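You operate a simulated robot arm through the tools that you are given. There is no shell and no other tool.

The job below is to be done with a simulated robot arm. You get a single attempt, and the scene is never put back.

JOB
Fit the duct that the ticket names on the test outlet and tighten its band.
Fine: use the blue driver and put it back on its peg.

The check looks at the end state, three seconds after you hand in, the way a careful person would. Anything else that was tipped, shoved, dropped, spilled or broken makes it a failure.

ROBOT AND FRAMES
A 7-joint arm with a two-finger parallel gripper, fixed in place. Base frame: the origin is on the floor under the middle of its stand, x ahead of it, y to its left, z up. Readings come in m, degrees, newtons and seconds.
With the tool pointing down near the work surface it reaches from about 0.42 to 0.9 m from the base axis. Its first joint turns from -143.0 to 143.0 degrees. Payload 3 kg.
The TCP is the grasp point between the finger pads, 0.03 m short of the fingertips. In the tool frame z runs along the fingers and y along their closing line. Largest opening 0.094 m; finger width 0.028, thickness 0.01; the body of the gripper, 0.05 by 0.096 m, starts 0.055 m behind the TCP.
Orientation is told as [roll, pitch, yaw] about the base's x, y, z axes, in that order, counted from this pose: with the fingers straight down and closing along the base's y, the tool's x points along the base's -x, its y along +y and its z along -z.

CONTROLS
- The arm moves only by the tool send_rows. Its argument "deltas" is a list of rows, each a list of 2 entries, a list of its own where there are three numbers: the shift along the tool's x, y, z in m, then the turn, a rotation vector about the tool's x, y, z in degrees. In form: [[[tx, ty, tz], [rx, ry, rz]], ...]. A call has 1 to 20 rows; each row is the pose to reach, as a shift and turn from the pose commanded when the call began, along the tool's axes at that moment. "claw" is the gripper command, from -1 (shut) to 1 (fully open), values between in proportion, set as the call begins (left out, the last holds). Rows are played at 5 a second. More than 0.05 m and 8.6 degrees between two rows, or a gripper value outside its range, and nothing of the call is played. Where a pose cannot be reached the arm comes as near as it can. A force on the tool above 40 N (or 10 N above the force at the start of the call, whichever is more), or a blocked arm, ends the call early, and 0.2 s more pass. Each finger travels about 0.072 m/s and halts on what it meets, pressing with about 40 N; the grip force reading is that of the motor and also rises with nothing between the fingers. The clock runs only during rows and for 0.2 s after the last one: add rows that repeat a pose to give the fingers time. It gives the time, the measured TCP pose, the force on the tool (base axes), the opening and the grip force at its end, in the units of the frame above (readings bear some noise), with the torque about the TCP (base axes, N m) and any sound that the robot's microphone picked up.
- Cameras (640 x 400 px; columns grow to the right, rows downward): "scene" is fixed at [0.0497, 0.6517, 1.5829]; the picture's right is [-0.65, -0.76, 0.00], its down [-0.27, 0.23, -0.94] and it looks along [0.71, -0.60, -0.35] (base axes); focal length 364 px, centre (320, 200). "wrist" rides on the gripper at [0.076, 0.014, -0.103] in the tool frame; the picture's right is [-0.18, 0.98, 0.00], its down [-0.75, -0.14, -0.64] and it looks along [-0.63, -0.12, 0.77] (tool axes); focal length 243 px, centre (320, 200). There is no depth. A picture from a camera that has moved, and an enlarged one, comes with that camera's place and axes in the base frame and with its lens.
- grab_frame(camera): a new picture of that camera. It takes no simulated time.
- inspect(camera, box): a new picture of the part [left, top, right, bottom] of that camera's present view, enlarged. It takes no simulated time.
- close_job(): hands the job in; it is judged then, once.

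Nothing tells you positions but the pictures and the camera data. Unless the task says otherwise, let go and move clear before handing in.

The tools are called after "Emit:" as a command line: name --argument value ..., lists and objects as JSON in quotes. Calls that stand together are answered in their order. send_rows: Moves the arm, as the interface text tells. Its arguments: {"type":"object","properties":{"deltas":{"type":"array","items":{"type":"array"}},"claw":{"type":"number"}},"required":["deltas"]} The other tools are called the same way: grab_frame (camera) takes a picture; inspect (camera, box) takes an enlarged picture of a part of a camera's view; close_job () hands the job in.

At the start:

```text
t: 0.0
eef_pos: [0.4346, 0.1162, 1.3559]
ee_rot: [0.0, 0.1, 0.0]
contact_force: [0.3, -0.1, 0.0]
ft_torque: [0.01, 0.01, 0.0]
grip_width: 0.0941
gripper_force: 0.0
```

scene: 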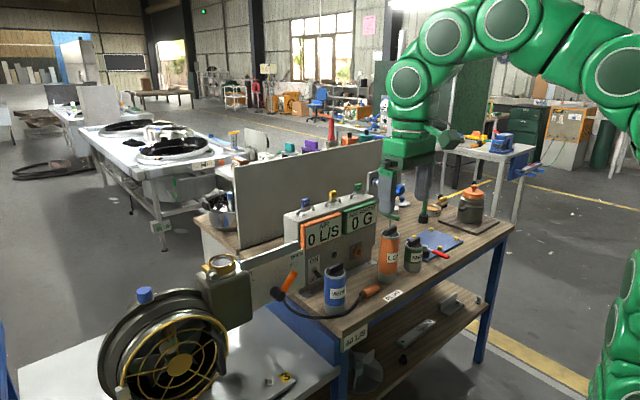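
wrist: 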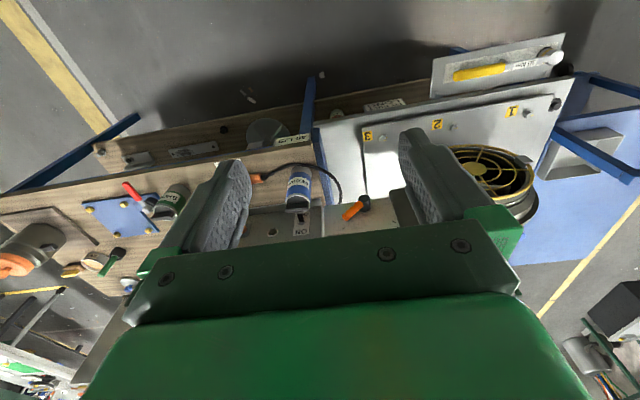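

I see a bench with an instrument box (0 L/S, 0 G), bottles, a fan, and pegs, but the ticket and ducts are not clear yet. I'll enlarge parts of both views before moving.

Emit:
inspect --camera "scene" --box '[180, 160, 400, 300]'

Emit:
inspect --camera "scene" --box '[340, 140, 540, 270]'

Emit:
inspect --camera "scene" --box '[80, 240, 320, 400]'

Emit:
inspect --camera "wrist" --box '[300, 20, 600, 240]'

Emit:
inspect --camera "wrist" --box '[0, 120, 240, 300]'

Emit:
inspect --camera "scene" --box '[320, 260, 520, 400]'

```text
2.86 times, centred on (290, 230) of scene
camera zoom: at [0.0497, 0.6517, 1.5829], right [-0.65, -0.76, 0.0], down [-0.27, 0.23, -0.94], along [0.71, -0.6, -0.35], focal length 1041 px, centre (406, 114)
```

zoom: 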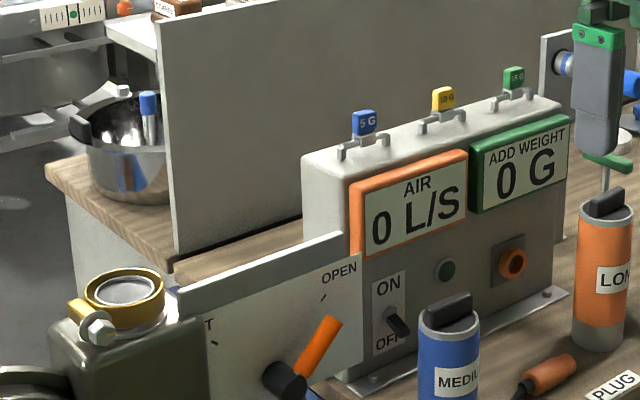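

```text
3.08 times, centred on (440, 205) of scene
camera zoom: at [0.0497, 0.6517, 1.5829], right [-0.65, -0.76, 0.0], down [-0.27, 0.23, -0.94], along [0.71, -0.6, -0.35], focal length 1121 px, centre (-49, 185)
```

zoom: 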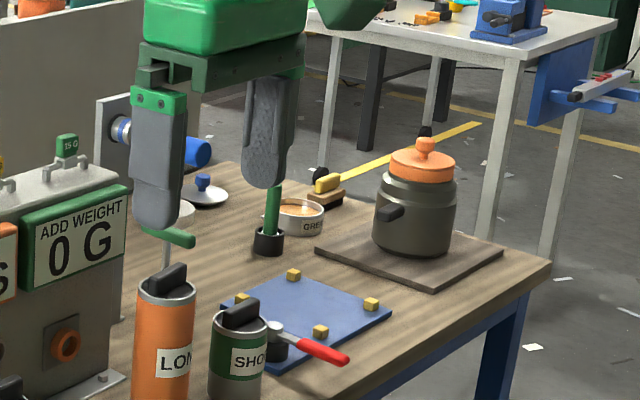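

```text
2.50 times, centred on (200, 320) of scene
camera zoom: at [0.0497, 0.6517, 1.5829], right [-0.65, -0.76, 0.0], down [-0.27, 0.23, -0.94], along [0.71, -0.6, -0.35], focal length 910 px, centre (620, -100)
```

zoom: 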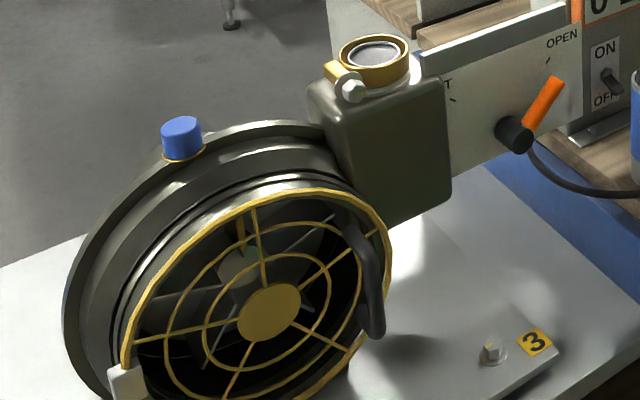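

```text
1.82 times, centred on (450, 130) of wrist
camera zoom: at [0.3591, 0.1315, 1.4592], right [0.18, 0.98, 0.0], down [0.75, -0.14, 0.64], along [0.63, -0.12, -0.77], focal length 441 px, centre (84, 327)
```

zoom: 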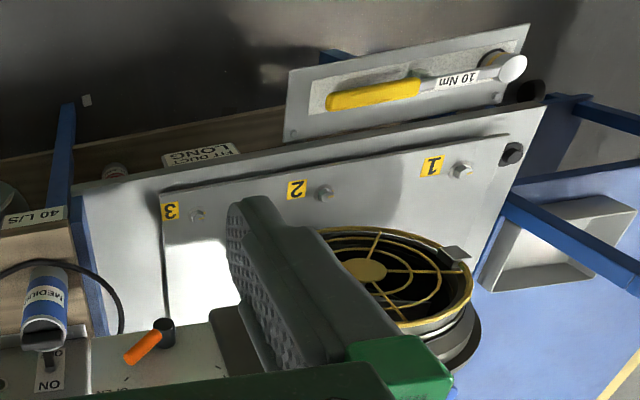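

```text
2.22 times, centred on (120, 210) of wrist
camera zoom: at [0.3591, 0.1315, 1.4592], right [0.18, 0.98, 0.0], down [0.75, -0.14, 0.64], along [0.63, -0.12, -0.77], focal length 539 px, centre (764, 178)
```

zoom: 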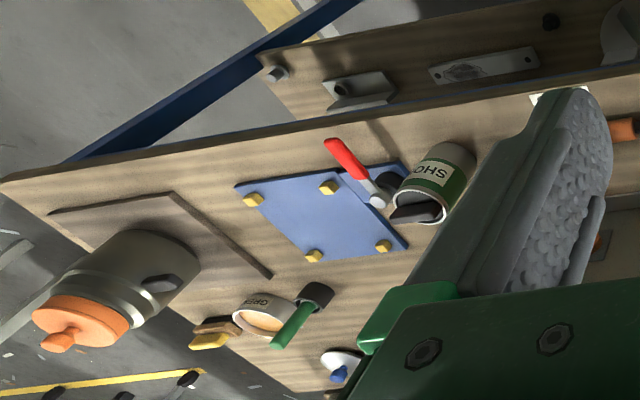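

```text
2.86 times, centred on (420, 330) of scene
camera zoom: at [0.0497, 0.6517, 1.5829], right [-0.65, -0.76, 0.0], down [-0.27, 0.23, -0.94], along [0.71, -0.6, -0.35], focal length 1041 px, centre (34, -171)
```

zoom: 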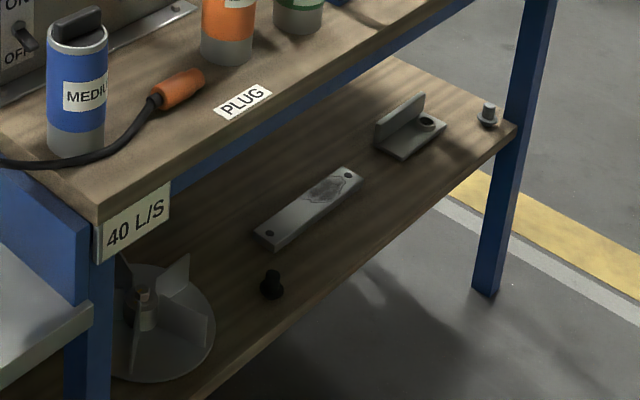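

The ticket near the lower shelf seems to read "FIT DUCT LONG"; the gold ring with a hex screw on top of the grey box looks like the test outlet with its band. I'll zoom in to read the ticket and find the blue driver.

Emit:
inspect --camera "wrist" --box '[360, 85, 440, 135]'

Emit:
inspect --camera "scene" --box '[360, 150, 440, 220]'

Emit:
inspect --camera "scene" --box '[190, 230, 290, 310]'

Emit:
inspect --camera "scene" --box '[310, 220, 450, 320]'

Emit:
inspect --camera "scene" --box '[190, 130, 310, 220]'

```text
8.00 times, centred on (400, 110) of wrist
camera zoom: at [0.3591, 0.1315, 1.4592], right [0.18, 0.98, 0.0], down [0.75, -0.14, 0.64], along [0.63, -0.12, -0.77], focal length 1941 px, centre (-320, 920)
```

zoom: 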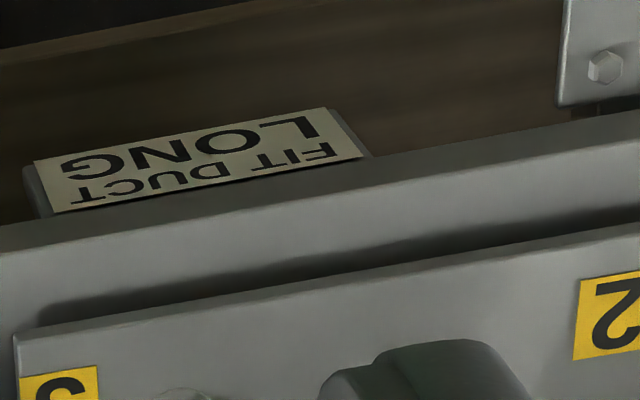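

```text
5.71 times, centred on (400, 185) of scene
camera zoom: at [0.0497, 0.6517, 1.5829], right [-0.65, -0.76, 0.0], down [-0.27, 0.23, -0.94], along [0.71, -0.6, -0.35], focal length 2081 px, centre (-137, 286)
```

zoom: 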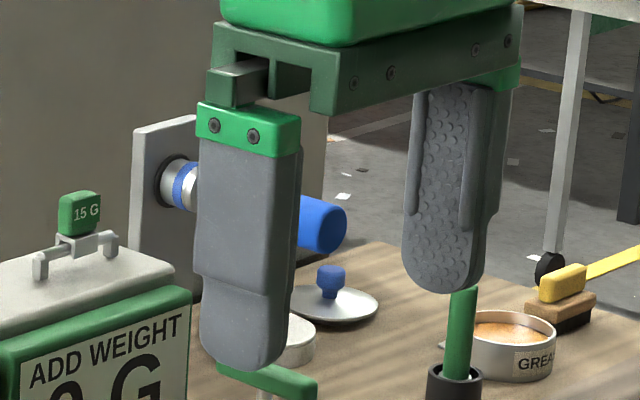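

```text
5.00 times, centred on (240, 270) of scene
camera zoom: at [0.0497, 0.6517, 1.5829], right [-0.65, -0.76, 0.0], down [-0.27, 0.23, -0.94], along [0.71, -0.6, -0.35], focal length 1821 px, centre (720, -150)
```

zoom: 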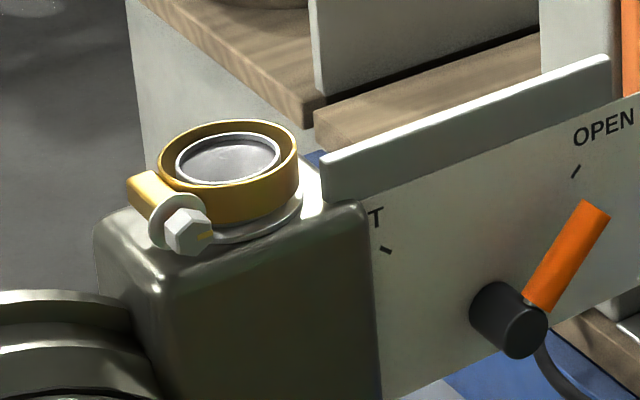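

```text
4.00 times, centred on (380, 270) of scene
camera zoom: at [0.0497, 0.6517, 1.5829], right [-0.65, -0.76, 0.0], down [-0.27, 0.23, -0.94], along [0.71, -0.6, -0.35], focal length 1457 px, centre (80, -80)
```

zoom: 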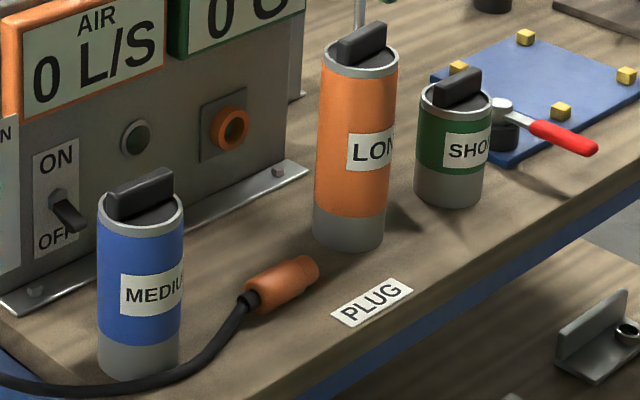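

```text
4.44 times, centred on (250, 175) of scene
camera zoom: at [0.0497, 0.6517, 1.5829], right [-0.65, -0.76, 0.0], down [-0.27, 0.23, -0.94], along [0.71, -0.6, -0.35], focal length 1619 px, centre (631, 311)
```

zoom: 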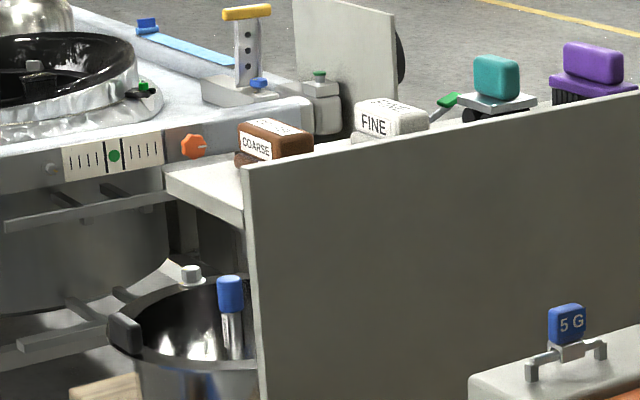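

The ticket reads "FIT DUCT LONG", so the duct is the orange cylinder. A blue-handled driver seems to sit horizontally on a small plate behind the gripper, so I'll move the arm toward -y at this height for a better view.

Emit:
send_rows --deltas '[[[0, -0.045, 0], [0, 0, 0]], [[0, -0.09, 0], [0, 0, 0]], [[0, -0.135, 0], [0, 0, 0]], [[0, -0.18, 0], [0, 0, 0]], [[0, -0.225, 0], [0, 0, 0]], [[0, -0.27, 0], [0, 0, 0]], [[0, -0.315, 0], [0, 0, 0]]]'

Emit:
grab_frame --camera "wrist"

Emit:
grab_frame --camera "scene"

```text
t: 1.6
eef_pos: [0.4355, -0.2016, 1.3548]
ee_rot: [0.0, 0.0, 0.1]
contact_force: [-0.2, -1.0, 0.0]
ft_torque: [-0.01, -0.02, 0.03]
grip_width: 0.0942
gripper_force: 0.0
```

```text
taken
camera wrist: at [0.3607, -0.186, 1.4585], right [0.18, 0.98, 0.0], down [0.75, -0.14, 0.64], along [0.63, -0.12, -0.77], focal length 243 px, centre (320, 200)
```

wrist: 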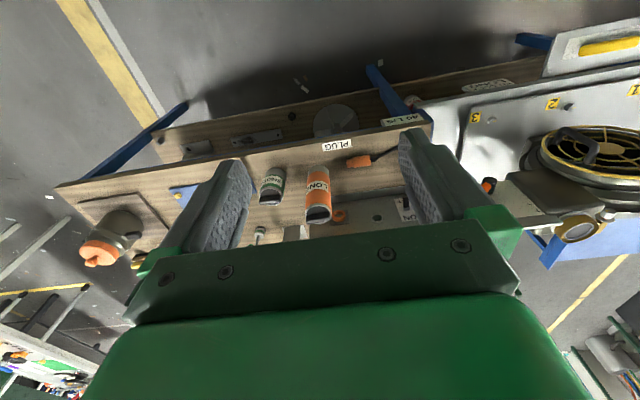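

```text
taken
```

scene: 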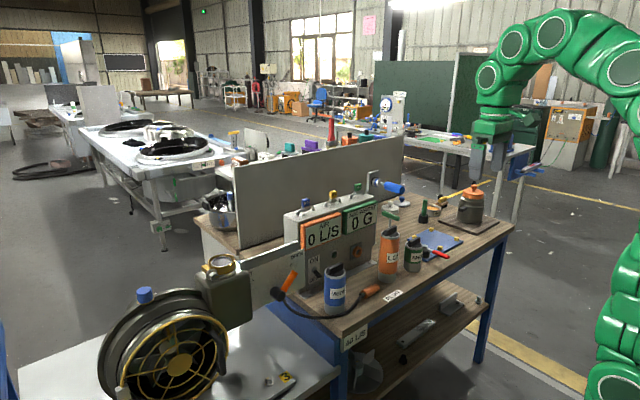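

Emit:
inspect --camera "scene" --box '[340, 160, 420, 210]'

Emit:
inspect --camera "wrist" --box '[500, 170, 640, 270]'

Emit:
inspect --camera "wrist" --box '[230, 130, 430, 255]'

Emit:
inspect --camera "scene" --box '[360, 190, 460, 290]'

```text
8.00 times, centred on (380, 185) of scene
camera zoom: at [0.0497, 0.6517, 1.5829], right [-0.65, -0.76, 0.0], down [-0.27, 0.23, -0.94], along [0.71, -0.6, -0.35], focal length 2914 px, centre (-160, 320)
```

zoom: 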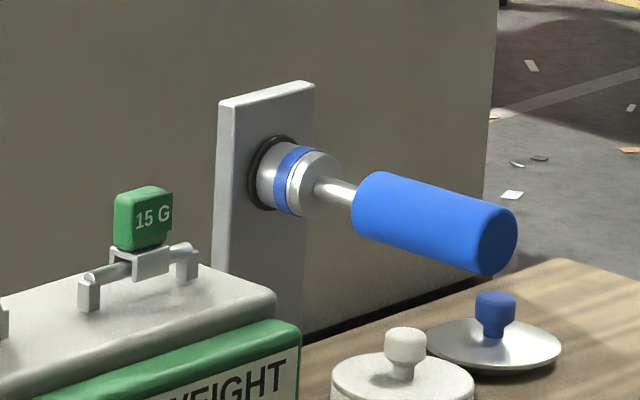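

```text
4.00 times, centred on (570, 220) of wrist
camera zoom: at [0.3607, -0.186, 1.4585], right [0.18, 0.98, 0.0], down [0.75, -0.14, 0.64], along [0.63, -0.12, -0.77], focal length 970 px, centre (-680, 120)
```

zoom: 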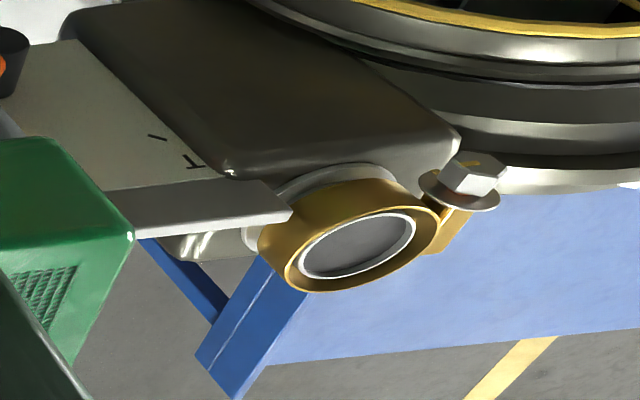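

```text
3.20 times, centred on (330, 192) of wrist
camera zoom: at [0.3607, -0.186, 1.4585], right [0.18, 0.98, 0.0], down [0.75, -0.14, 0.64], along [0.63, -0.12, -0.77], focal length 776 px, centre (288, 224)
```

zoom: 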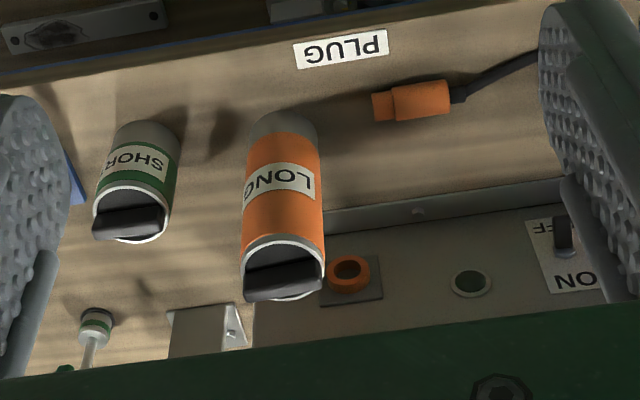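

```text
4.00 times, centred on (410, 240) of scene
camera zoom: at [0.0497, 0.6517, 1.5829], right [-0.65, -0.76, 0.0], down [-0.27, 0.23, -0.94], along [0.71, -0.6, -0.35], focal length 1457 px, centre (-40, 40)
```

zoom: 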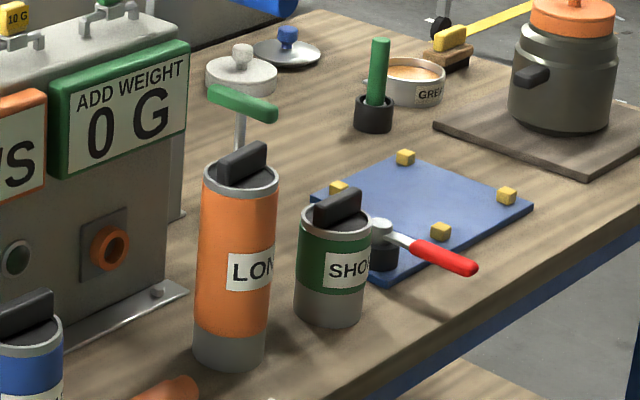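

The bench top is near z=0.865. The LONG duct handle is near (0.755, -0.26, 1.04), the outlet band near (0.858, 0.306, 1.09), and the blue driver hangs on a plate with its axis along x and its handle toward me. Next I'll move the wrist camera above the outlet to measure it.

Emit:
send_rows --deltas '[[[-0.0237, 0.0401, 0], [0, 0, 0]], [[-0.0474, 0.0802, 0], [0, 0, 0]], [[-0.0711, 0.1203, 0], [0, 0, 0]], [[-0.0948, 0.1604, 0], [0, 0, 0]], [[-0.1185, 0.2005, 0], [0, 0, 0]], [[-0.1422, 0.2406, 0], [0, 0, 0]], [[-0.1659, 0.2807, 0], [0, 0, 0]], [[-0.1896, 0.3208, 0], [0, 0, 0]], [[-0.2133, 0.3609, 0], [0, 0, 0]], [[-0.237, 0.401, 0], [0, 0, 0]], [[-0.2607, 0.4411, 0], [0, 0, 0]], [[-0.2845, 0.4816, 0], [0, 0, 0]]]'

Emit:
grab_frame --camera "wrist"

Emit:
grab_frame --camera "scene"

```text
t: 4.2
eef_pos: [0.6649, 0.2614, 1.2527]
ee_rot: [0.0, -0.2, -0.1]
contact_force: [-0.3, -0.5, 0.8]
ft_torque: [0.0, -0.06, 0.02]
grip_width: 0.0939
gripper_force: 0.1
out of reach, approached as far as the arm can: row 4, 5, 6, 7, 8, 9, 10, 11, 12
```

```text
taken
camera wrist: at [0.5888, 0.2767, 1.3569], right [0.19, 0.98, 0.0], down [0.75, -0.14, 0.64], along [0.63, -0.12, -0.77], focal length 243 px, centre (320, 200)
```

wrist: 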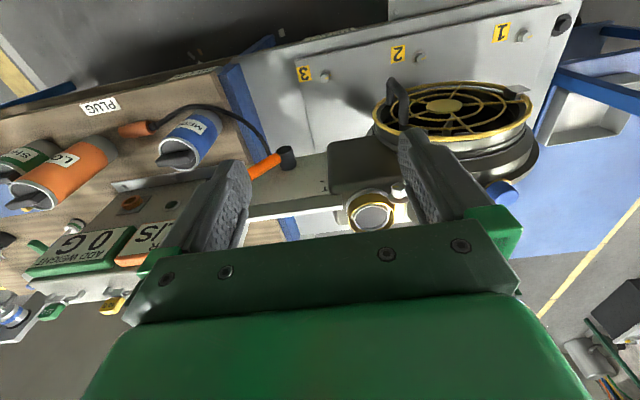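

```text
taken
```

scene: 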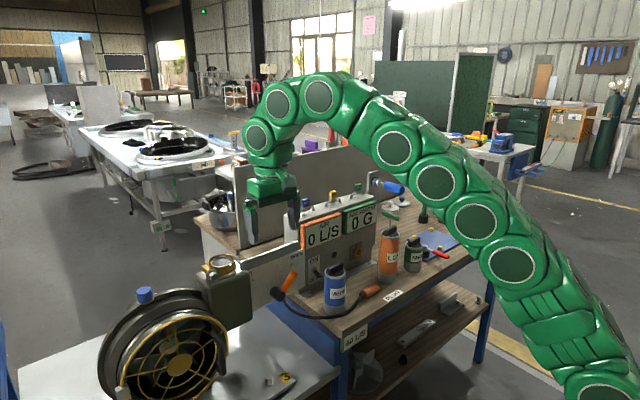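

With the tool pointing straight down the arm can't reach the outlet at that height (it settled at z=1.25), so I'll carry the duct with a tilted or horizontal tool, gripping its body. I'll take close looks from here first.

Emit:
inspect --camera "wrist" --box '[320, 150, 440, 240]'

Emit:
inspect --camera "wrist" --box '[0, 120, 220, 330]'

Emit:
inspect --camera "wrist" --box '[0, 220, 140, 340]'

```text
4.44 times, centred on (380, 195) of wrist
camera zoom: at [0.5888, 0.2767, 1.3569], right [0.19, 0.98, 0.0], down [0.75, -0.14, 0.64], along [0.63, -0.12, -0.77], focal length 1078 px, centre (53, 222)
```

zoom: 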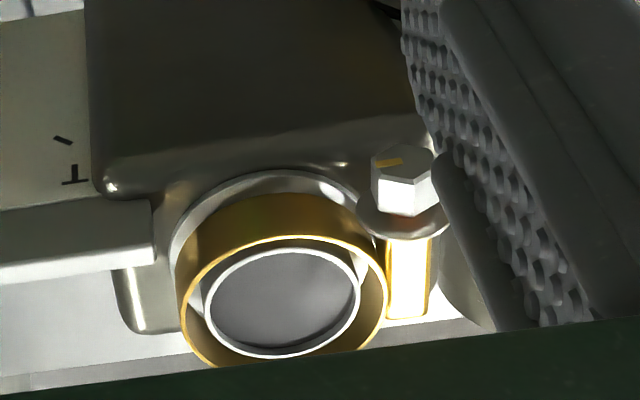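

```text
1.90 times, centred on (110, 225) of wrist
camera zoom: at [0.5888, 0.2767, 1.3569], right [0.19, 0.98, 0.0], down [0.75, -0.14, 0.64], along [0.63, -0.12, -0.77], focal length 462 px, centre (720, 152)
```

zoom: 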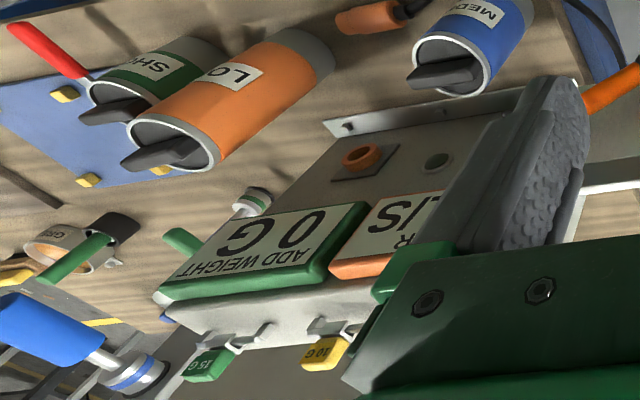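

```text
3.33 times, centred on (70, 280) of wrist
camera zoom: at [0.5888, 0.2767, 1.3569], right [0.19, 0.98, 0.0], down [0.75, -0.14, 0.64], along [0.63, -0.12, -0.77], focal length 809 px, centre (1153, -67)
```

zoom: 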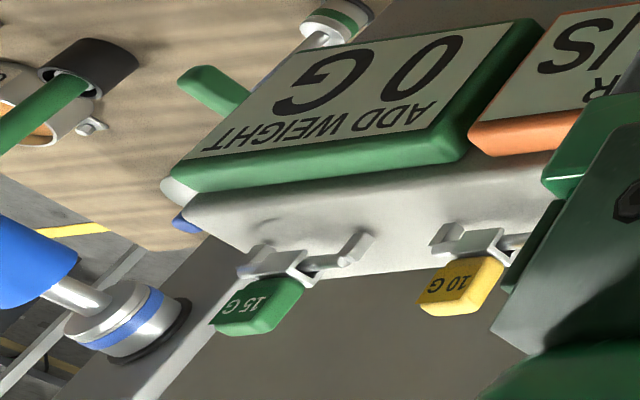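

The outlet is a spigot of about 53 mm with a gold band around it, centred near (0.859, 0.306). The band's hex head faces -x at about (0.817, 0.348, 1.085). The blue driver lies along x at y≈-0.398, z≈1.142, with its handle from x≈0.82 to 0.90. I'll pull the arm back before reorienting it.

Emit:
send_rows --deltas '[[[0.03, -0.03, 0.01], [0, 0, 0]], [[0.06, -0.06, 0.02], [0, 0, 0]], [[0.09, -0.09, 0.03], [0, 0, 0]], [[0.12, -0.12, 0.04], [0, 0, 0]], [[0.15, -0.15, 0.05], [0, 0, 0]], [[0.18, -0.18, 0.06], [0, 0, 0]], [[0.21, -0.21, 0.07], [0, 0, 0]], [[0.21, -0.25, 0.08], [0, 0, 0]]]'

```text
t: 6.0
eef_pos: [0.4552, 0.0148, 1.1728]
ee_rot: [-0.1, 0.0, -0.1]
contact_force: [0.2, 0.0, -0.4]
ft_torque: [0.01, 0.01, -0.01]
grip_width: 0.0943
gripper_force: 0.1
```

The move was measured from the last approached pose, which is good to know. Now I'll pitch the tool up 70° (fingers pointing mostly +x) while moving to y=-0.26, well in front of the LONG duct.

Emit:
send_rows --deltas '[[[-0.0065, -0.0275, 0.007], [0, -7, 0]], [[-0.013, -0.055, 0.014], [0, -14, 0]], [[-0.0195, -0.0825, 0.021], [0, -21, 0]], [[-0.026, -0.11, 0.028], [0, -28, 0]], [[-0.0325, -0.1375, 0.035], [0, -35, 0]], [[-0.039, -0.165, 0.042], [0, -42, 0]], [[-0.0455, -0.1925, 0.049], [0, -49, 0]], [[-0.052, -0.22, 0.056], [0, -56, 0]], [[-0.0585, -0.2475, 0.063], [0, -63, 0]], [[-0.065, -0.275, 0.07], [0, -70, 0]], [[-0.065, -0.275, 0.07], [0, -70, 0]]]'

Emit:
grab_frame --camera "wrist"

Emit:
grab_frame --camera "scene"

```text
t: 8.4
eef_pos: [0.5638, -0.2174, 1.1518]
ee_rot: [0.1, -69.9, -0.1]
contact_force: [0.4, -1.2, -0.2]
ft_torque: [-0.03, 0.03, 0.01]
grip_width: 0.0937
gripper_force: 0.0
out of reach, approached as far as the arm can: row 8, 9, 10, 11
```

```text
taken
camera wrist: at [0.4421, -0.2018, 1.1162], right [0.06, 0.98, 0.17], down [-0.34, -0.14, 0.93], along [0.94, -0.12, 0.33], focal length 243 px, centre (320, 200)
```

wrist: 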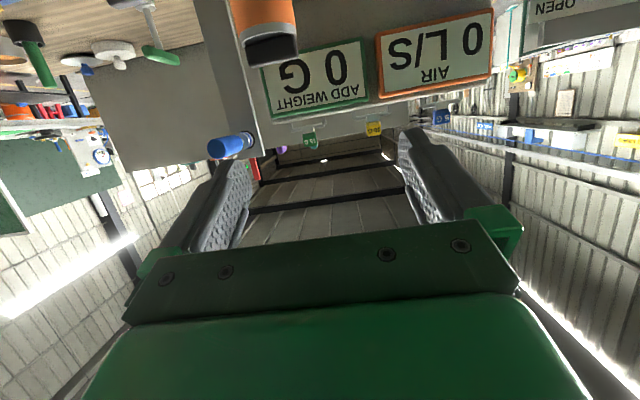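

```text
taken
```

scene: 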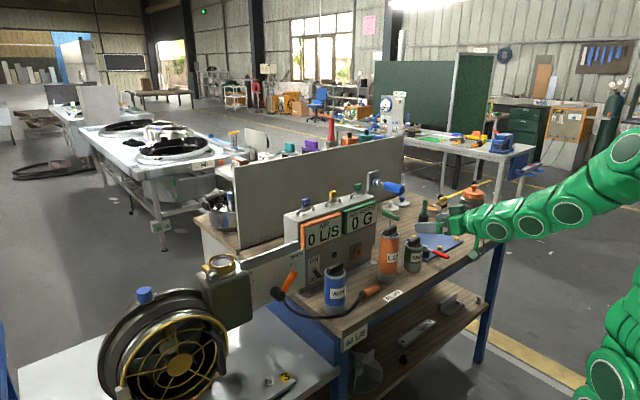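

A tilted tool has an inner reach limit (TCP about 0.6 m out), and the arm stopped there safely. I'll enlarge this view to refine the positions of the LONG duct and the driver.

Emit:
inspect --camera "wrist" --box '[190, 0, 320, 80]'

Emit:
inspect --camera "wrist" --box '[190, 110, 290, 180]'

Emit:
inspect --camera "scene" --box '[365, 215, 425, 285]'

Emit:
inspect --camera "scene" --box '[420, 160, 640, 300]'

```text
4.92 times, centred on (255, 40) of wrist
camera zoom: at [0.4421, -0.2018, 1.1162], right [0.06, 0.98, 0.17], down [-0.34, -0.14, 0.93], along [0.94, -0.12, 0.33], focal length 1194 px, centre (640, 988)
```

zoom: 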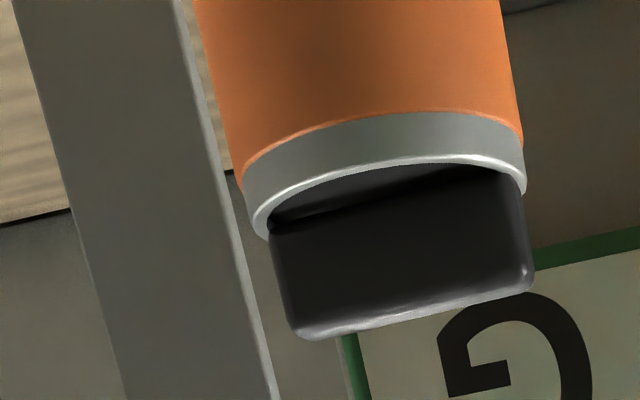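

```text
5.71 times, centred on (240, 145) of wrist
camera zoom: at [0.4421, -0.2018, 1.1162], right [0.06, 0.98, 0.17], down [-0.34, -0.14, 0.93], along [0.94, -0.12, 0.33], focal length 1386 px, centre (777, 514)
```

zoom: 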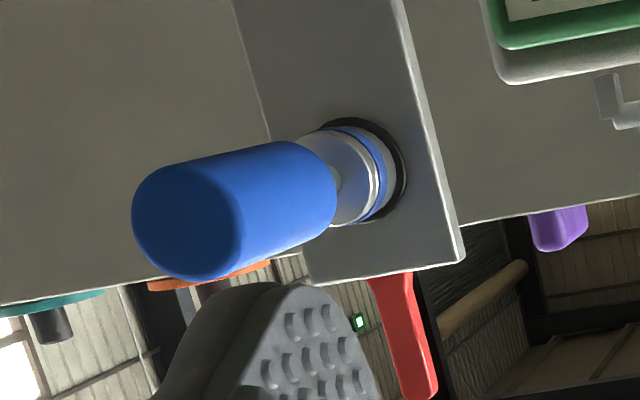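

```text
5.71 times, centred on (395, 250) of scene
camera zoom: at [0.0497, 0.6517, 1.5829], right [-0.65, -0.76, 0.0], down [-0.27, 0.23, -0.94], along [0.71, -0.6, -0.35], focal length 2081 px, centre (-109, -86)
```

zoom: 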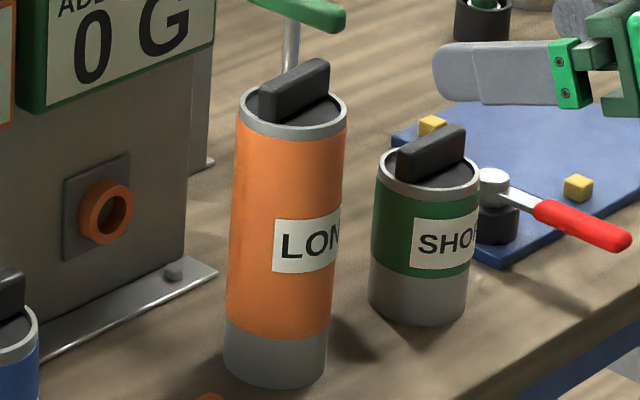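

```text
2.86 times, centred on (530, 230) of scene
camera zoom: at [0.0497, 0.6517, 1.5829], right [-0.65, -0.76, 0.0], down [-0.27, 0.23, -0.94], along [0.71, -0.6, -0.35], focal length 1041 px, centre (-280, 114)
```

zoom: 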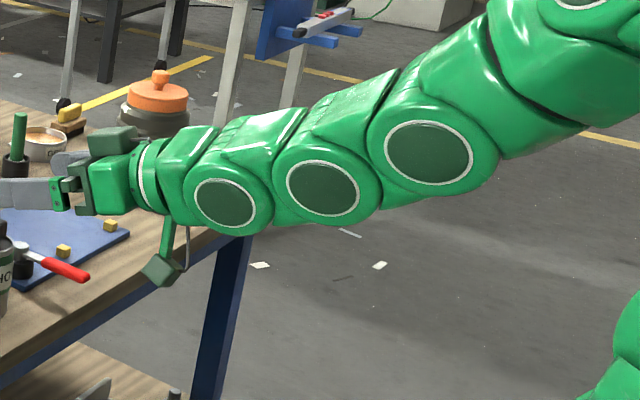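

The LONG duct stands at about (0.758, -0.265), from z≈0.852 to 1.028, about 65 mm across, so the bench top is near 0.852. The camera box hangs below the tilted gripper, so I'll keep this 70° pitch for clearance. Next I'll line up in front of the duct at grip height.

Emit:
send_rows --deltas '[[[0.0233, -0.0095, 0.0247], [0, 0, 0]], [[0.0466, -0.019, 0.0494], [0, 0, 0]], [[0.07, -0.0286, 0.0742], [0, 0, 0]], [[0.0933, -0.0381, 0.0989], [0, 0, 0]], [[0.1166, -0.0476, 0.1236], [0, 0, 0]], [[0.1166, -0.0476, 0.1236], [0, 0, 0]]]' --claw 1

Emit:
grab_frame --camera "wrist"

Emit:
grab_frame --camera "scene"

```text
t: 9.8
eef_pos: [0.639, -0.2698, 1.0013]
ee_rot: [-0.1, -70.0, 0.1]
contact_force: [-1.0, -0.7, -0.6]
ft_torque: [-0.04, -0.01, -0.03]
grip_width: 0.0936
gripper_force: 0.0
```

```text
taken
camera wrist: at [0.5168, -0.2536, 0.9656], right [0.06, 0.98, 0.17], down [-0.35, -0.14, 0.93], along [0.94, -0.12, 0.33], focal length 243 px, centre (320, 200)
```

wrist: 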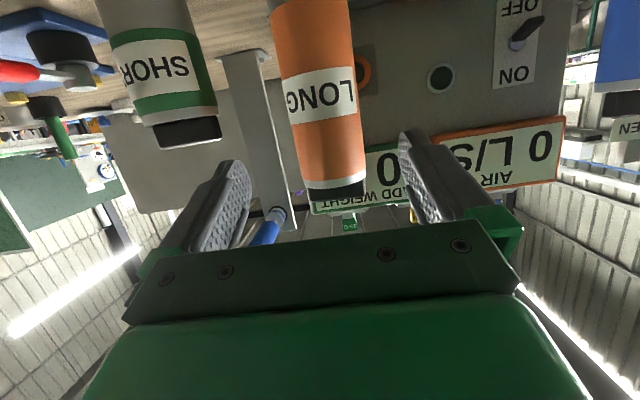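

```text
taken
```

scene: 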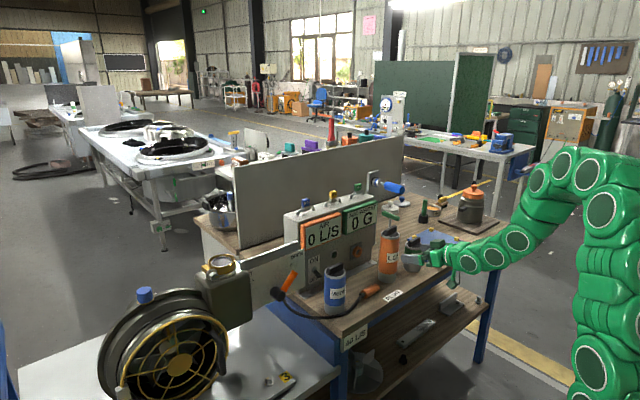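

The duct is nearly centred between the open fingers. I'll advance to its axis at z≈0.985 with a 3 mm sideways correction and check before closing.

Emit:
send_rows --deltas '[[[-0.0065, 0.003, 0.029], [0, 0, 0]], [[-0.0129, 0.003, 0.058], [0, 0, 0]], [[-0.0194, 0.003, 0.087], [0, 0, 0]], [[-0.0258, 0.003, 0.1162], [0, 0, 0]], [[-0.0258, 0.003, 0.1162], [0, 0, 0]]]'

Emit:
grab_frame --camera "wrist"

Emit:
inspect --camera "scene" --box '[340, 200, 500, 300]'

```text
t: 11.0
eef_pos: [0.7574, -0.2684, 0.9845]
ee_rot: [0.0, -70.0, 0.0]
contact_force: [0.2, -0.8, 0.2]
ft_torque: [-0.04, 0.02, 0.0]
grip_width: 0.0941
gripper_force: 0.0
```

```text
taken
camera wrist: at [0.635, -0.2533, 0.9488], right [0.06, 0.98, 0.17], down [-0.35, -0.14, 0.93], along [0.94, -0.12, 0.33], focal length 243 px, centre (320, 200)
```

wrist: 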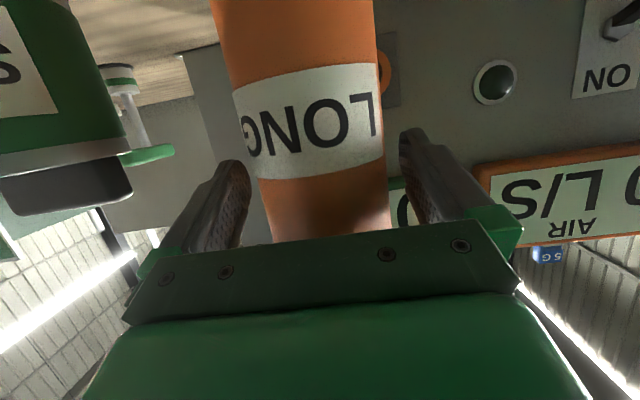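

```text
4.00 times, centred on (420, 250) of scene
camera zoom: at [0.0497, 0.6517, 1.5829], right [-0.65, -0.76, 0.0], down [-0.27, 0.23, -0.94], along [0.71, -0.6, -0.35], focal length 1457 px, centre (-80, 0)
```

zoom: 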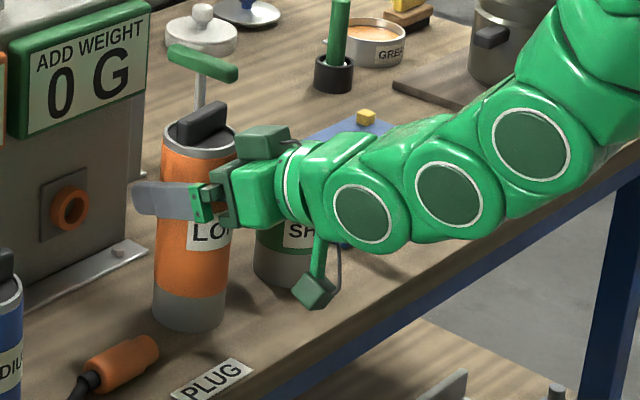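

The duct sits centred between the fingers with nothing touching. I'll close the gripper on it.

Emit:
send_rows --deltas '[[[0, 0, 0], [0, 0, 0]], [[0, 0, 0], [0, 0, 0]], [[0, 0, 0], [0, 0, 0]], [[0, 0, 0], [0, 0, 0]]]' --claw -1

Emit:
grab_frame --camera "wrist"

Emit:
inspect --camera "scene" --box '[340, 200, 500, 300]'

```text
t: 12.0
eef_pos: [0.7576, -0.2678, 0.985]
ee_rot: [0.1, -70.1, 0.0]
contact_force: [-0.1, 2.2, 2.0]
ft_torque: [0.05, -0.1, 0.0]
grip_width: 0.0672
gripper_force: 39.9
```

```text
taken
camera wrist: at [0.6348, -0.2533, 0.9487], right [0.06, 0.98, 0.17], down [-0.35, -0.14, 0.93], along [0.94, -0.12, 0.33], focal length 243 px, centre (320, 200)
```

wrist: 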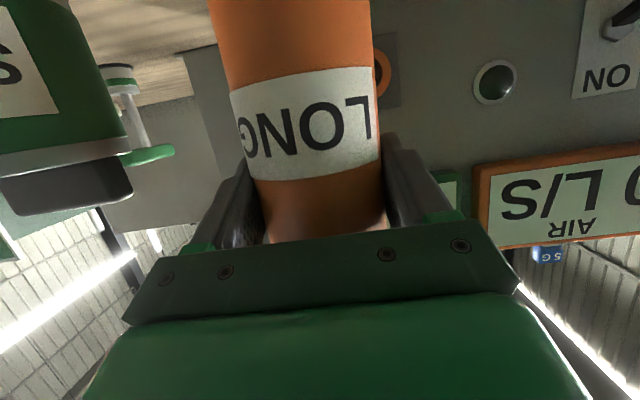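

```text
4.00 times, centred on (420, 250) of scene
camera zoom: at [0.0497, 0.6517, 1.5829], right [-0.65, -0.76, 0.0], down [-0.27, 0.23, -0.94], along [0.71, -0.6, -0.35], focal length 1457 px, centre (-80, 0)
```

zoom: 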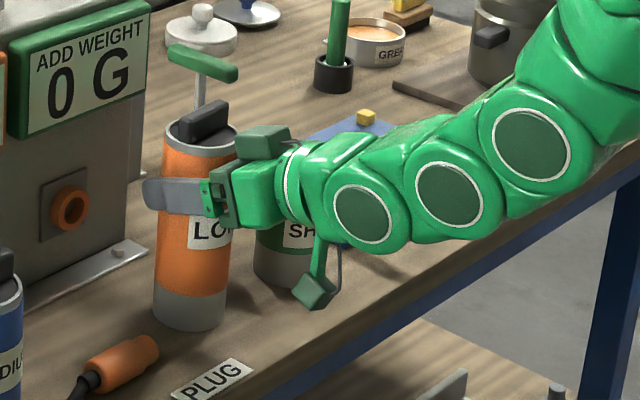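

The gripper closed to 67 mm with firm force, so the duct is held. I'll lift it straight up to z≈1.27.

Emit:
send_rows --deltas '[[[-0.0188, 0, -0.0068], [0, 0, 0]], [[-0.047, 0, -0.0171], [0, 0, 0]], [[-0.0846, 0, -0.0308], [0, 0, 0]], [[-0.1222, 0, -0.0445], [0, 0, 0]], [[-0.1598, 0, -0.0582], [0, 0, 0]], [[-0.1974, 0, -0.0718], [0, 0, 0]], [[-0.235, 0, -0.0855], [0, 0, 0]], [[-0.2678, 0, -0.0975], [0, 0, 0]], [[-0.2678, 0, -0.0975], [0, 0, 0]]]'

Emit:
grab_frame --camera "scene"

Emit:
grab_frame --camera "wrist"

```text
t: 14.0
eef_pos: [0.7556, -0.2707, 1.2716]
ee_rot: [0.1, -69.8, -0.1]
contact_force: [0.5, 0.1, -4.0]
ft_torque: [-0.01, -0.01, 0.0]
grip_width: 0.0673
gripper_force: 40.3
```

```text
taken
```

scene: 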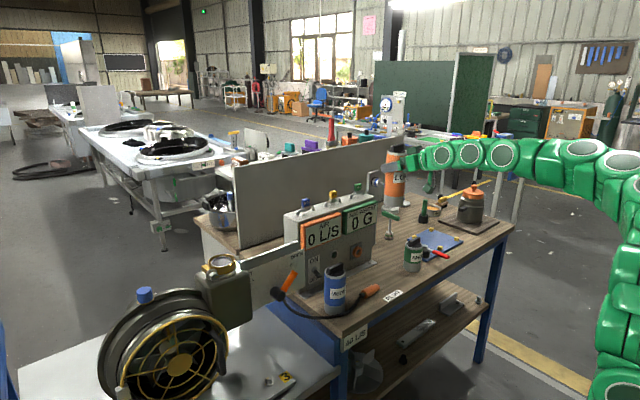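

```text
taken
camera wrist: at [0.6343, -0.2559, 1.2355], right [0.06, 0.98, 0.17], down [-0.34, -0.14, 0.93], along [0.94, -0.12, 0.33], focal length 243 px, centre (320, 200)
```

wrist: 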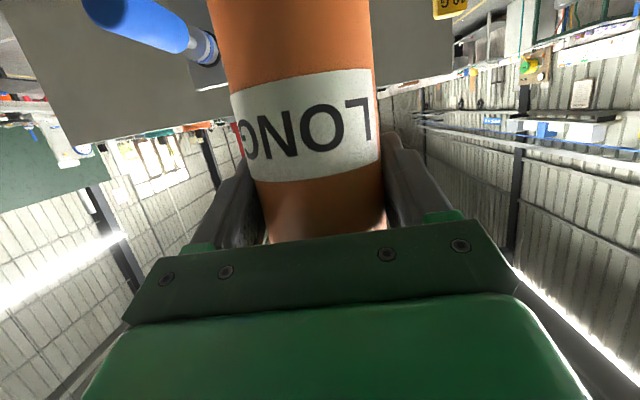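

The duct is held with about 4 N of weight and hangs clear. I'll carry it sideways at this height, in front of the instrument box, to y≈0.306.

Emit:
send_rows --deltas '[[[0.0, 0.03, -0.005], [0, 0, 0]], [[0.003, 0.075, -0.01], [0, 0, 0]], [[0.005, 0.123, -0.015], [0, 0, 0]], [[0.005, 0.171, -0.015], [0, 0, 0]], [[0.005, 0.219, -0.015], [0, 0, 0]], [[0.005, 0.267, -0.015], [0, 0, 0]], [[0.005, 0.315, -0.015], [0, 0, 0]], [[0.005, 0.363, -0.015], [0, 0, 0]], [[0.005, 0.411, -0.015], [0, 0, 0]], [[0.005, 0.459, -0.015], [0, 0, 0]], [[0.005, 0.507, -0.015], [0, 0, 0]], [[0.005, 0.545, -0.015], [0, 0, 0]], [[0.005, 0.575, -0.015], [0, 0, 0]], [[0.005, 0.575, -0.015], [0, 0, 0]]]'

Emit:
grab_frame --camera "scene"

Emit:
grab_frame --camera "wrist"

```text
t: 17.0
eef_pos: [0.7415, 0.3075, 1.2726]
ee_rot: [0.0, -69.8, 0.0]
contact_force: [0.7, -0.2, -4.4]
ft_torque: [0.01, 0.03, 0.0]
grip_width: 0.0673
gripper_force: 39.4
```

```text
taken
```

scene: 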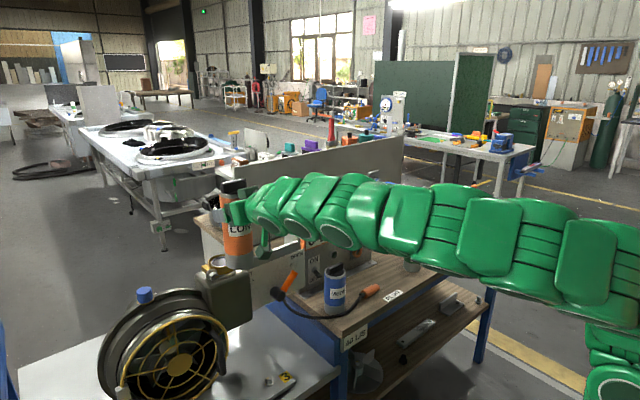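

```text
taken
camera wrist: at [0.6194, 0.3237, 1.2367], right [0.06, 0.98, 0.17], down [-0.34, -0.14, 0.93], along [0.94, -0.12, 0.33], focal length 243 px, centre (320, 200)
```

wrist: 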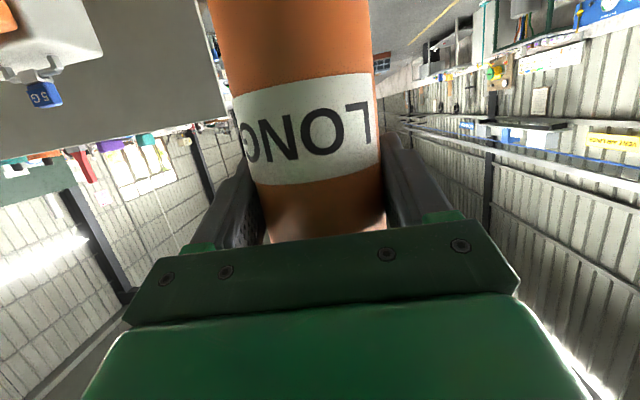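

The duct is in front of the outlet with its bottom at about z=1.139, well above the band top at 1.09. I'll move it forward about 0.1 m at this height and then compare the two in the scene view.

Emit:
send_rows --deltas '[[[-0.0086, 0, 0.0235], [0, 0, 0]], [[-0.0171, 0, 0.047], [0, 0, 0]], [[-0.0257, 0, 0.0705], [0, 0, 0]], [[-0.0342, 0, 0.094], [0, 0, 0]], [[-0.0342, 0, 0.094], [0, 0, 0]]]'

Emit:
inspect --camera "scene" --box '[170, 170, 310, 300]'

Emit:
grab_frame --camera "wrist"

```text
t: 18.2
eef_pos: [0.8402, 0.3089, 1.2724]
ee_rot: [0.0, -69.9, -0.1]
contact_force: [0.4, 0.5, -3.8]
ft_torque: [0.0, 0.0, -0.03]
grip_width: 0.0673
gripper_force: 39.9
```

```text
3.08 times, centred on (240, 235) of scene
camera zoom: at [0.0497, 0.6517, 1.5829], right [-0.65, -0.76, 0.0], down [-0.27, 0.23, -0.94], along [0.71, -0.6, -0.35], focal length 1121 px, centre (566, 92)
```

zoom: 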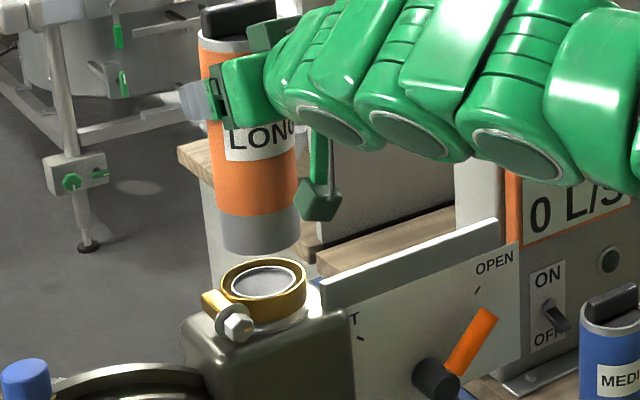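

```text
taken
camera wrist: at [0.719, 0.3235, 1.2367], right [0.06, 0.98, 0.17], down [-0.34, -0.14, 0.93], along [0.94, -0.12, 0.33], focal length 243 px, centre (320, 200)
```

wrist: 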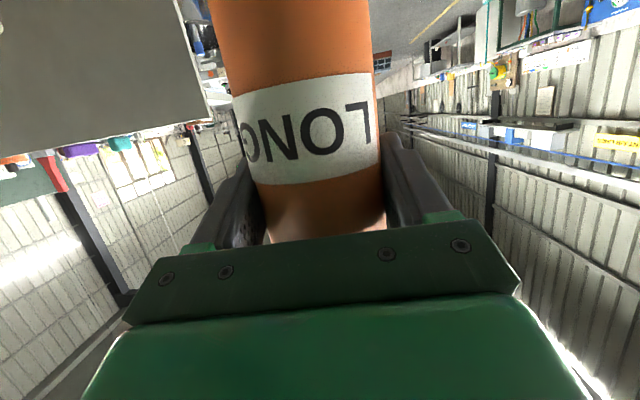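

The duct hangs vertical above the band in the scene view. I'll enlarge it to measure the remaining offset.

Emit:
inspect --camera "scene" --box '[190, 225, 270, 285]'

Emit:
inspect --camera "scene" --box '[190, 160, 290, 240]'

```text
6.67 times, centred on (230, 255) of scene
camera zoom: at [0.0497, 0.6517, 1.5829], right [-0.65, -0.76, 0.0], down [-0.27, 0.23, -0.94], along [0.71, -0.6, -0.35], focal length 2428 px, centre (920, -167)
```

zoom: 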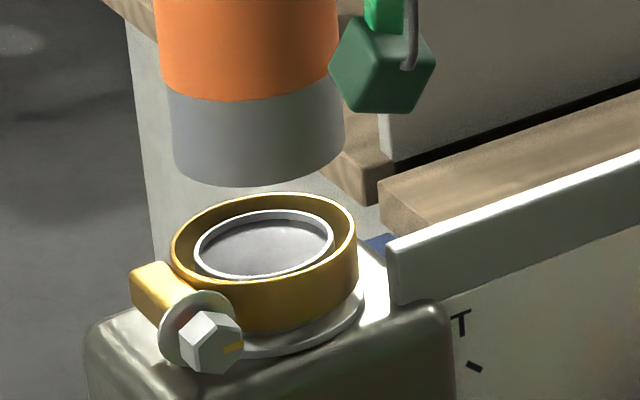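

```text
5.00 times, centred on (240, 200) of scene
camera zoom: at [0.0497, 0.6517, 1.5829], right [-0.65, -0.76, 0.0], down [-0.27, 0.23, -0.94], along [0.71, -0.6, -0.35], focal length 1821 px, centre (720, 200)
```

zoom: 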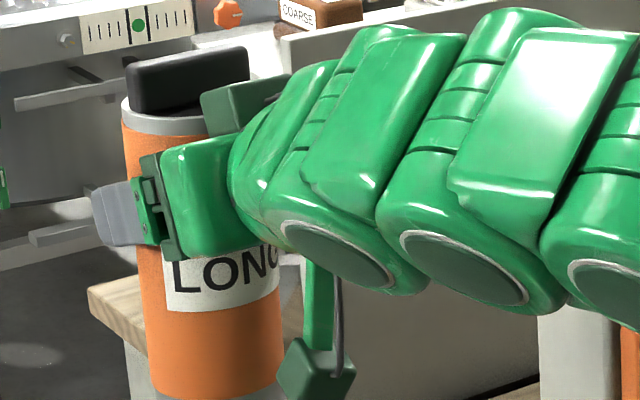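

The duct looks a bit short of and slightly to one side of the band centre. I'll enlarge the wrist view to find the duct's true axis relative to the fingers.

Emit:
inspect --camera "wrist" --box '[200, 80, 440, 240]'

Emit:
inspect --camera "scene" --box '[205, 235, 255, 275]'

```text
2.50 times, centred on (320, 160) of wrist
camera zoom: at [0.719, 0.3235, 1.2367], right [0.06, 0.98, 0.17], down [-0.34, -0.14, 0.93], along [0.94, -0.12, 0.33], focal length 606 px, centre (320, 300)
```

zoom: 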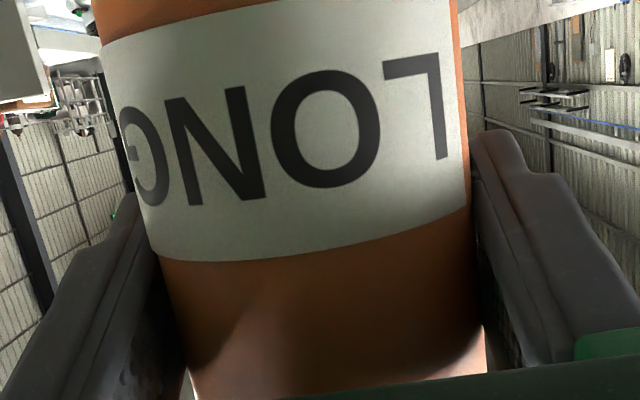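

```text
10.00 times, centred on (230, 255) of scene
camera zoom: at [0.0497, 0.6517, 1.5829], right [-0.65, -0.76, 0.0], down [-0.27, 0.23, -0.94], along [0.71, -0.6, -0.35], focal length 3642 px, centre (1220, -350)
```

zoom: 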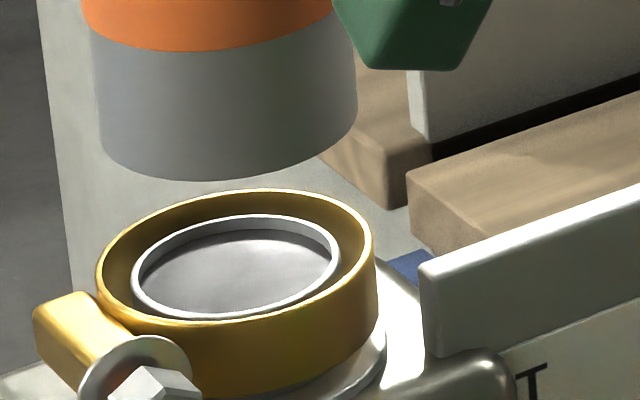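

By combining both views, the duct axis is about 16 mm short in x and 4–5 mm too far in +y relative to the band. I'll make that correction and lower to about 14 mm above the band.

Emit:
send_rows --deltas '[[[-0.0027, -0.0022, 0.0075], [0, 0, 0]], [[-0.0055, -0.0045, 0.015], [0, 0, 0]], [[0.0133, -0.0045, 0.0218], [0, 0, 0]], [[0.0274, -0.0045, 0.027], [0, 0, 0]], [[0.0274, -0.0045, 0.027], [0, 0, 0]]]'

Emit:
inspect --camera "scene" --box '[205, 240, 255, 280]'

```text
t: 19.4
eef_pos: [0.8561, 0.3051, 1.2361]
ee_rot: [0.0, -70.0, -0.1]
contact_force: [-0.5, 1.2, -3.6]
ft_torque: [-0.01, 0.0, -0.01]
grip_width: 0.0674
gripper_force: 40.0
```

```text
10.00 times, centred on (230, 260) of scene
camera zoom: at [0.0497, 0.6517, 1.5829], right [-0.65, -0.76, 0.0], down [-0.27, 0.23, -0.94], along [0.71, -0.6, -0.35], focal length 3642 px, centre (1220, -400)
```

zoom: 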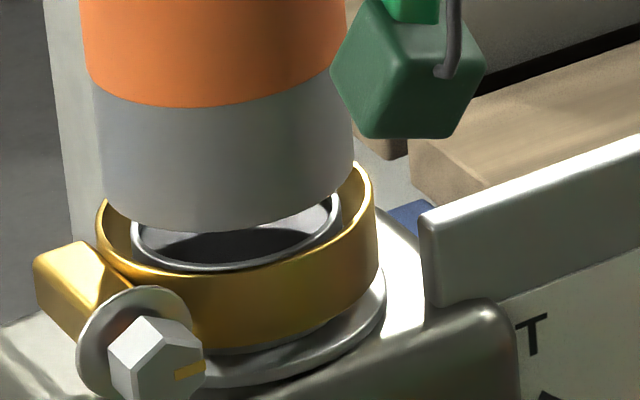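

The lateral alignment looks good, and depth along the camera's line of sight is the remaining uncertainty. I'll lower 6 mm and look again.

Emit:
send_rows --deltas '[[[0.0028, 0, 0.001], [0, 0, 0]], [[0.0056, 0, 0.0021], [0, 0, 0]], [[0.0056, 0, 0.0021], [0, 0, 0]]]'

Emit:
inspect --camera "scene" --box '[205, 240, 255, 280]'

Emit:
inspect --camera "scene" --box '[215, 250, 245, 272]'

```text
t: 20.2
eef_pos: [0.8576, 0.3043, 1.2282]
ee_rot: [-0.1, -70.0, 0.0]
contact_force: [-0.6, 0.6, -3.8]
ft_torque: [0.01, -0.01, 0.0]
grip_width: 0.0674
gripper_force: 40.3
```

```text
10.00 times, centred on (230, 260) of scene
camera zoom: at [0.0497, 0.6517, 1.5829], right [-0.65, -0.76, 0.0], down [-0.27, 0.23, -0.94], along [0.71, -0.6, -0.35], focal length 3642 px, centre (1220, -400)
```

zoom: 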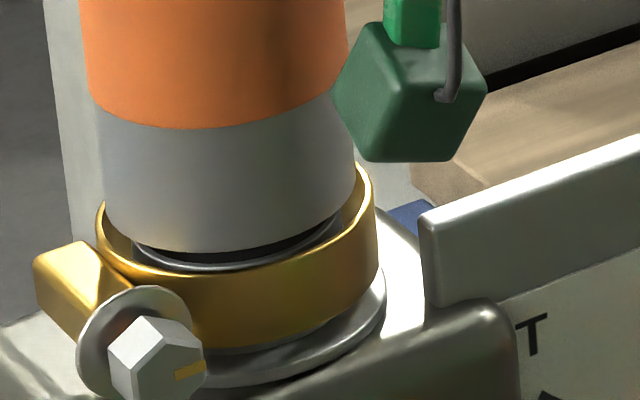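

```text
16.00 times, centred on (230, 261) of scene
camera zoom: at [0.0497, 0.6517, 1.5829], right [-0.65, -0.76, 0.0], down [-0.27, 0.23, -0.94], along [0.71, -0.6, -0.35], focal length 5827 px, centre (1760, -776)
```

zoom: 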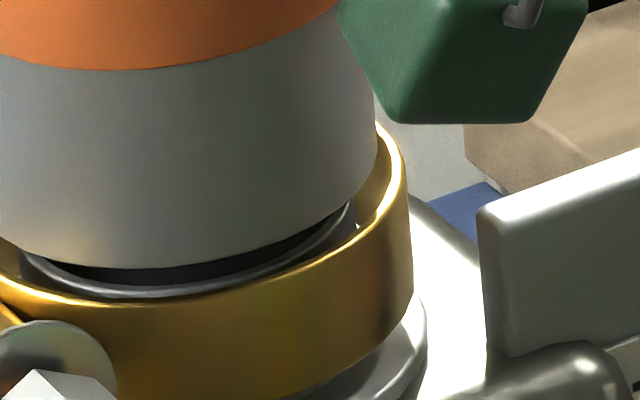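

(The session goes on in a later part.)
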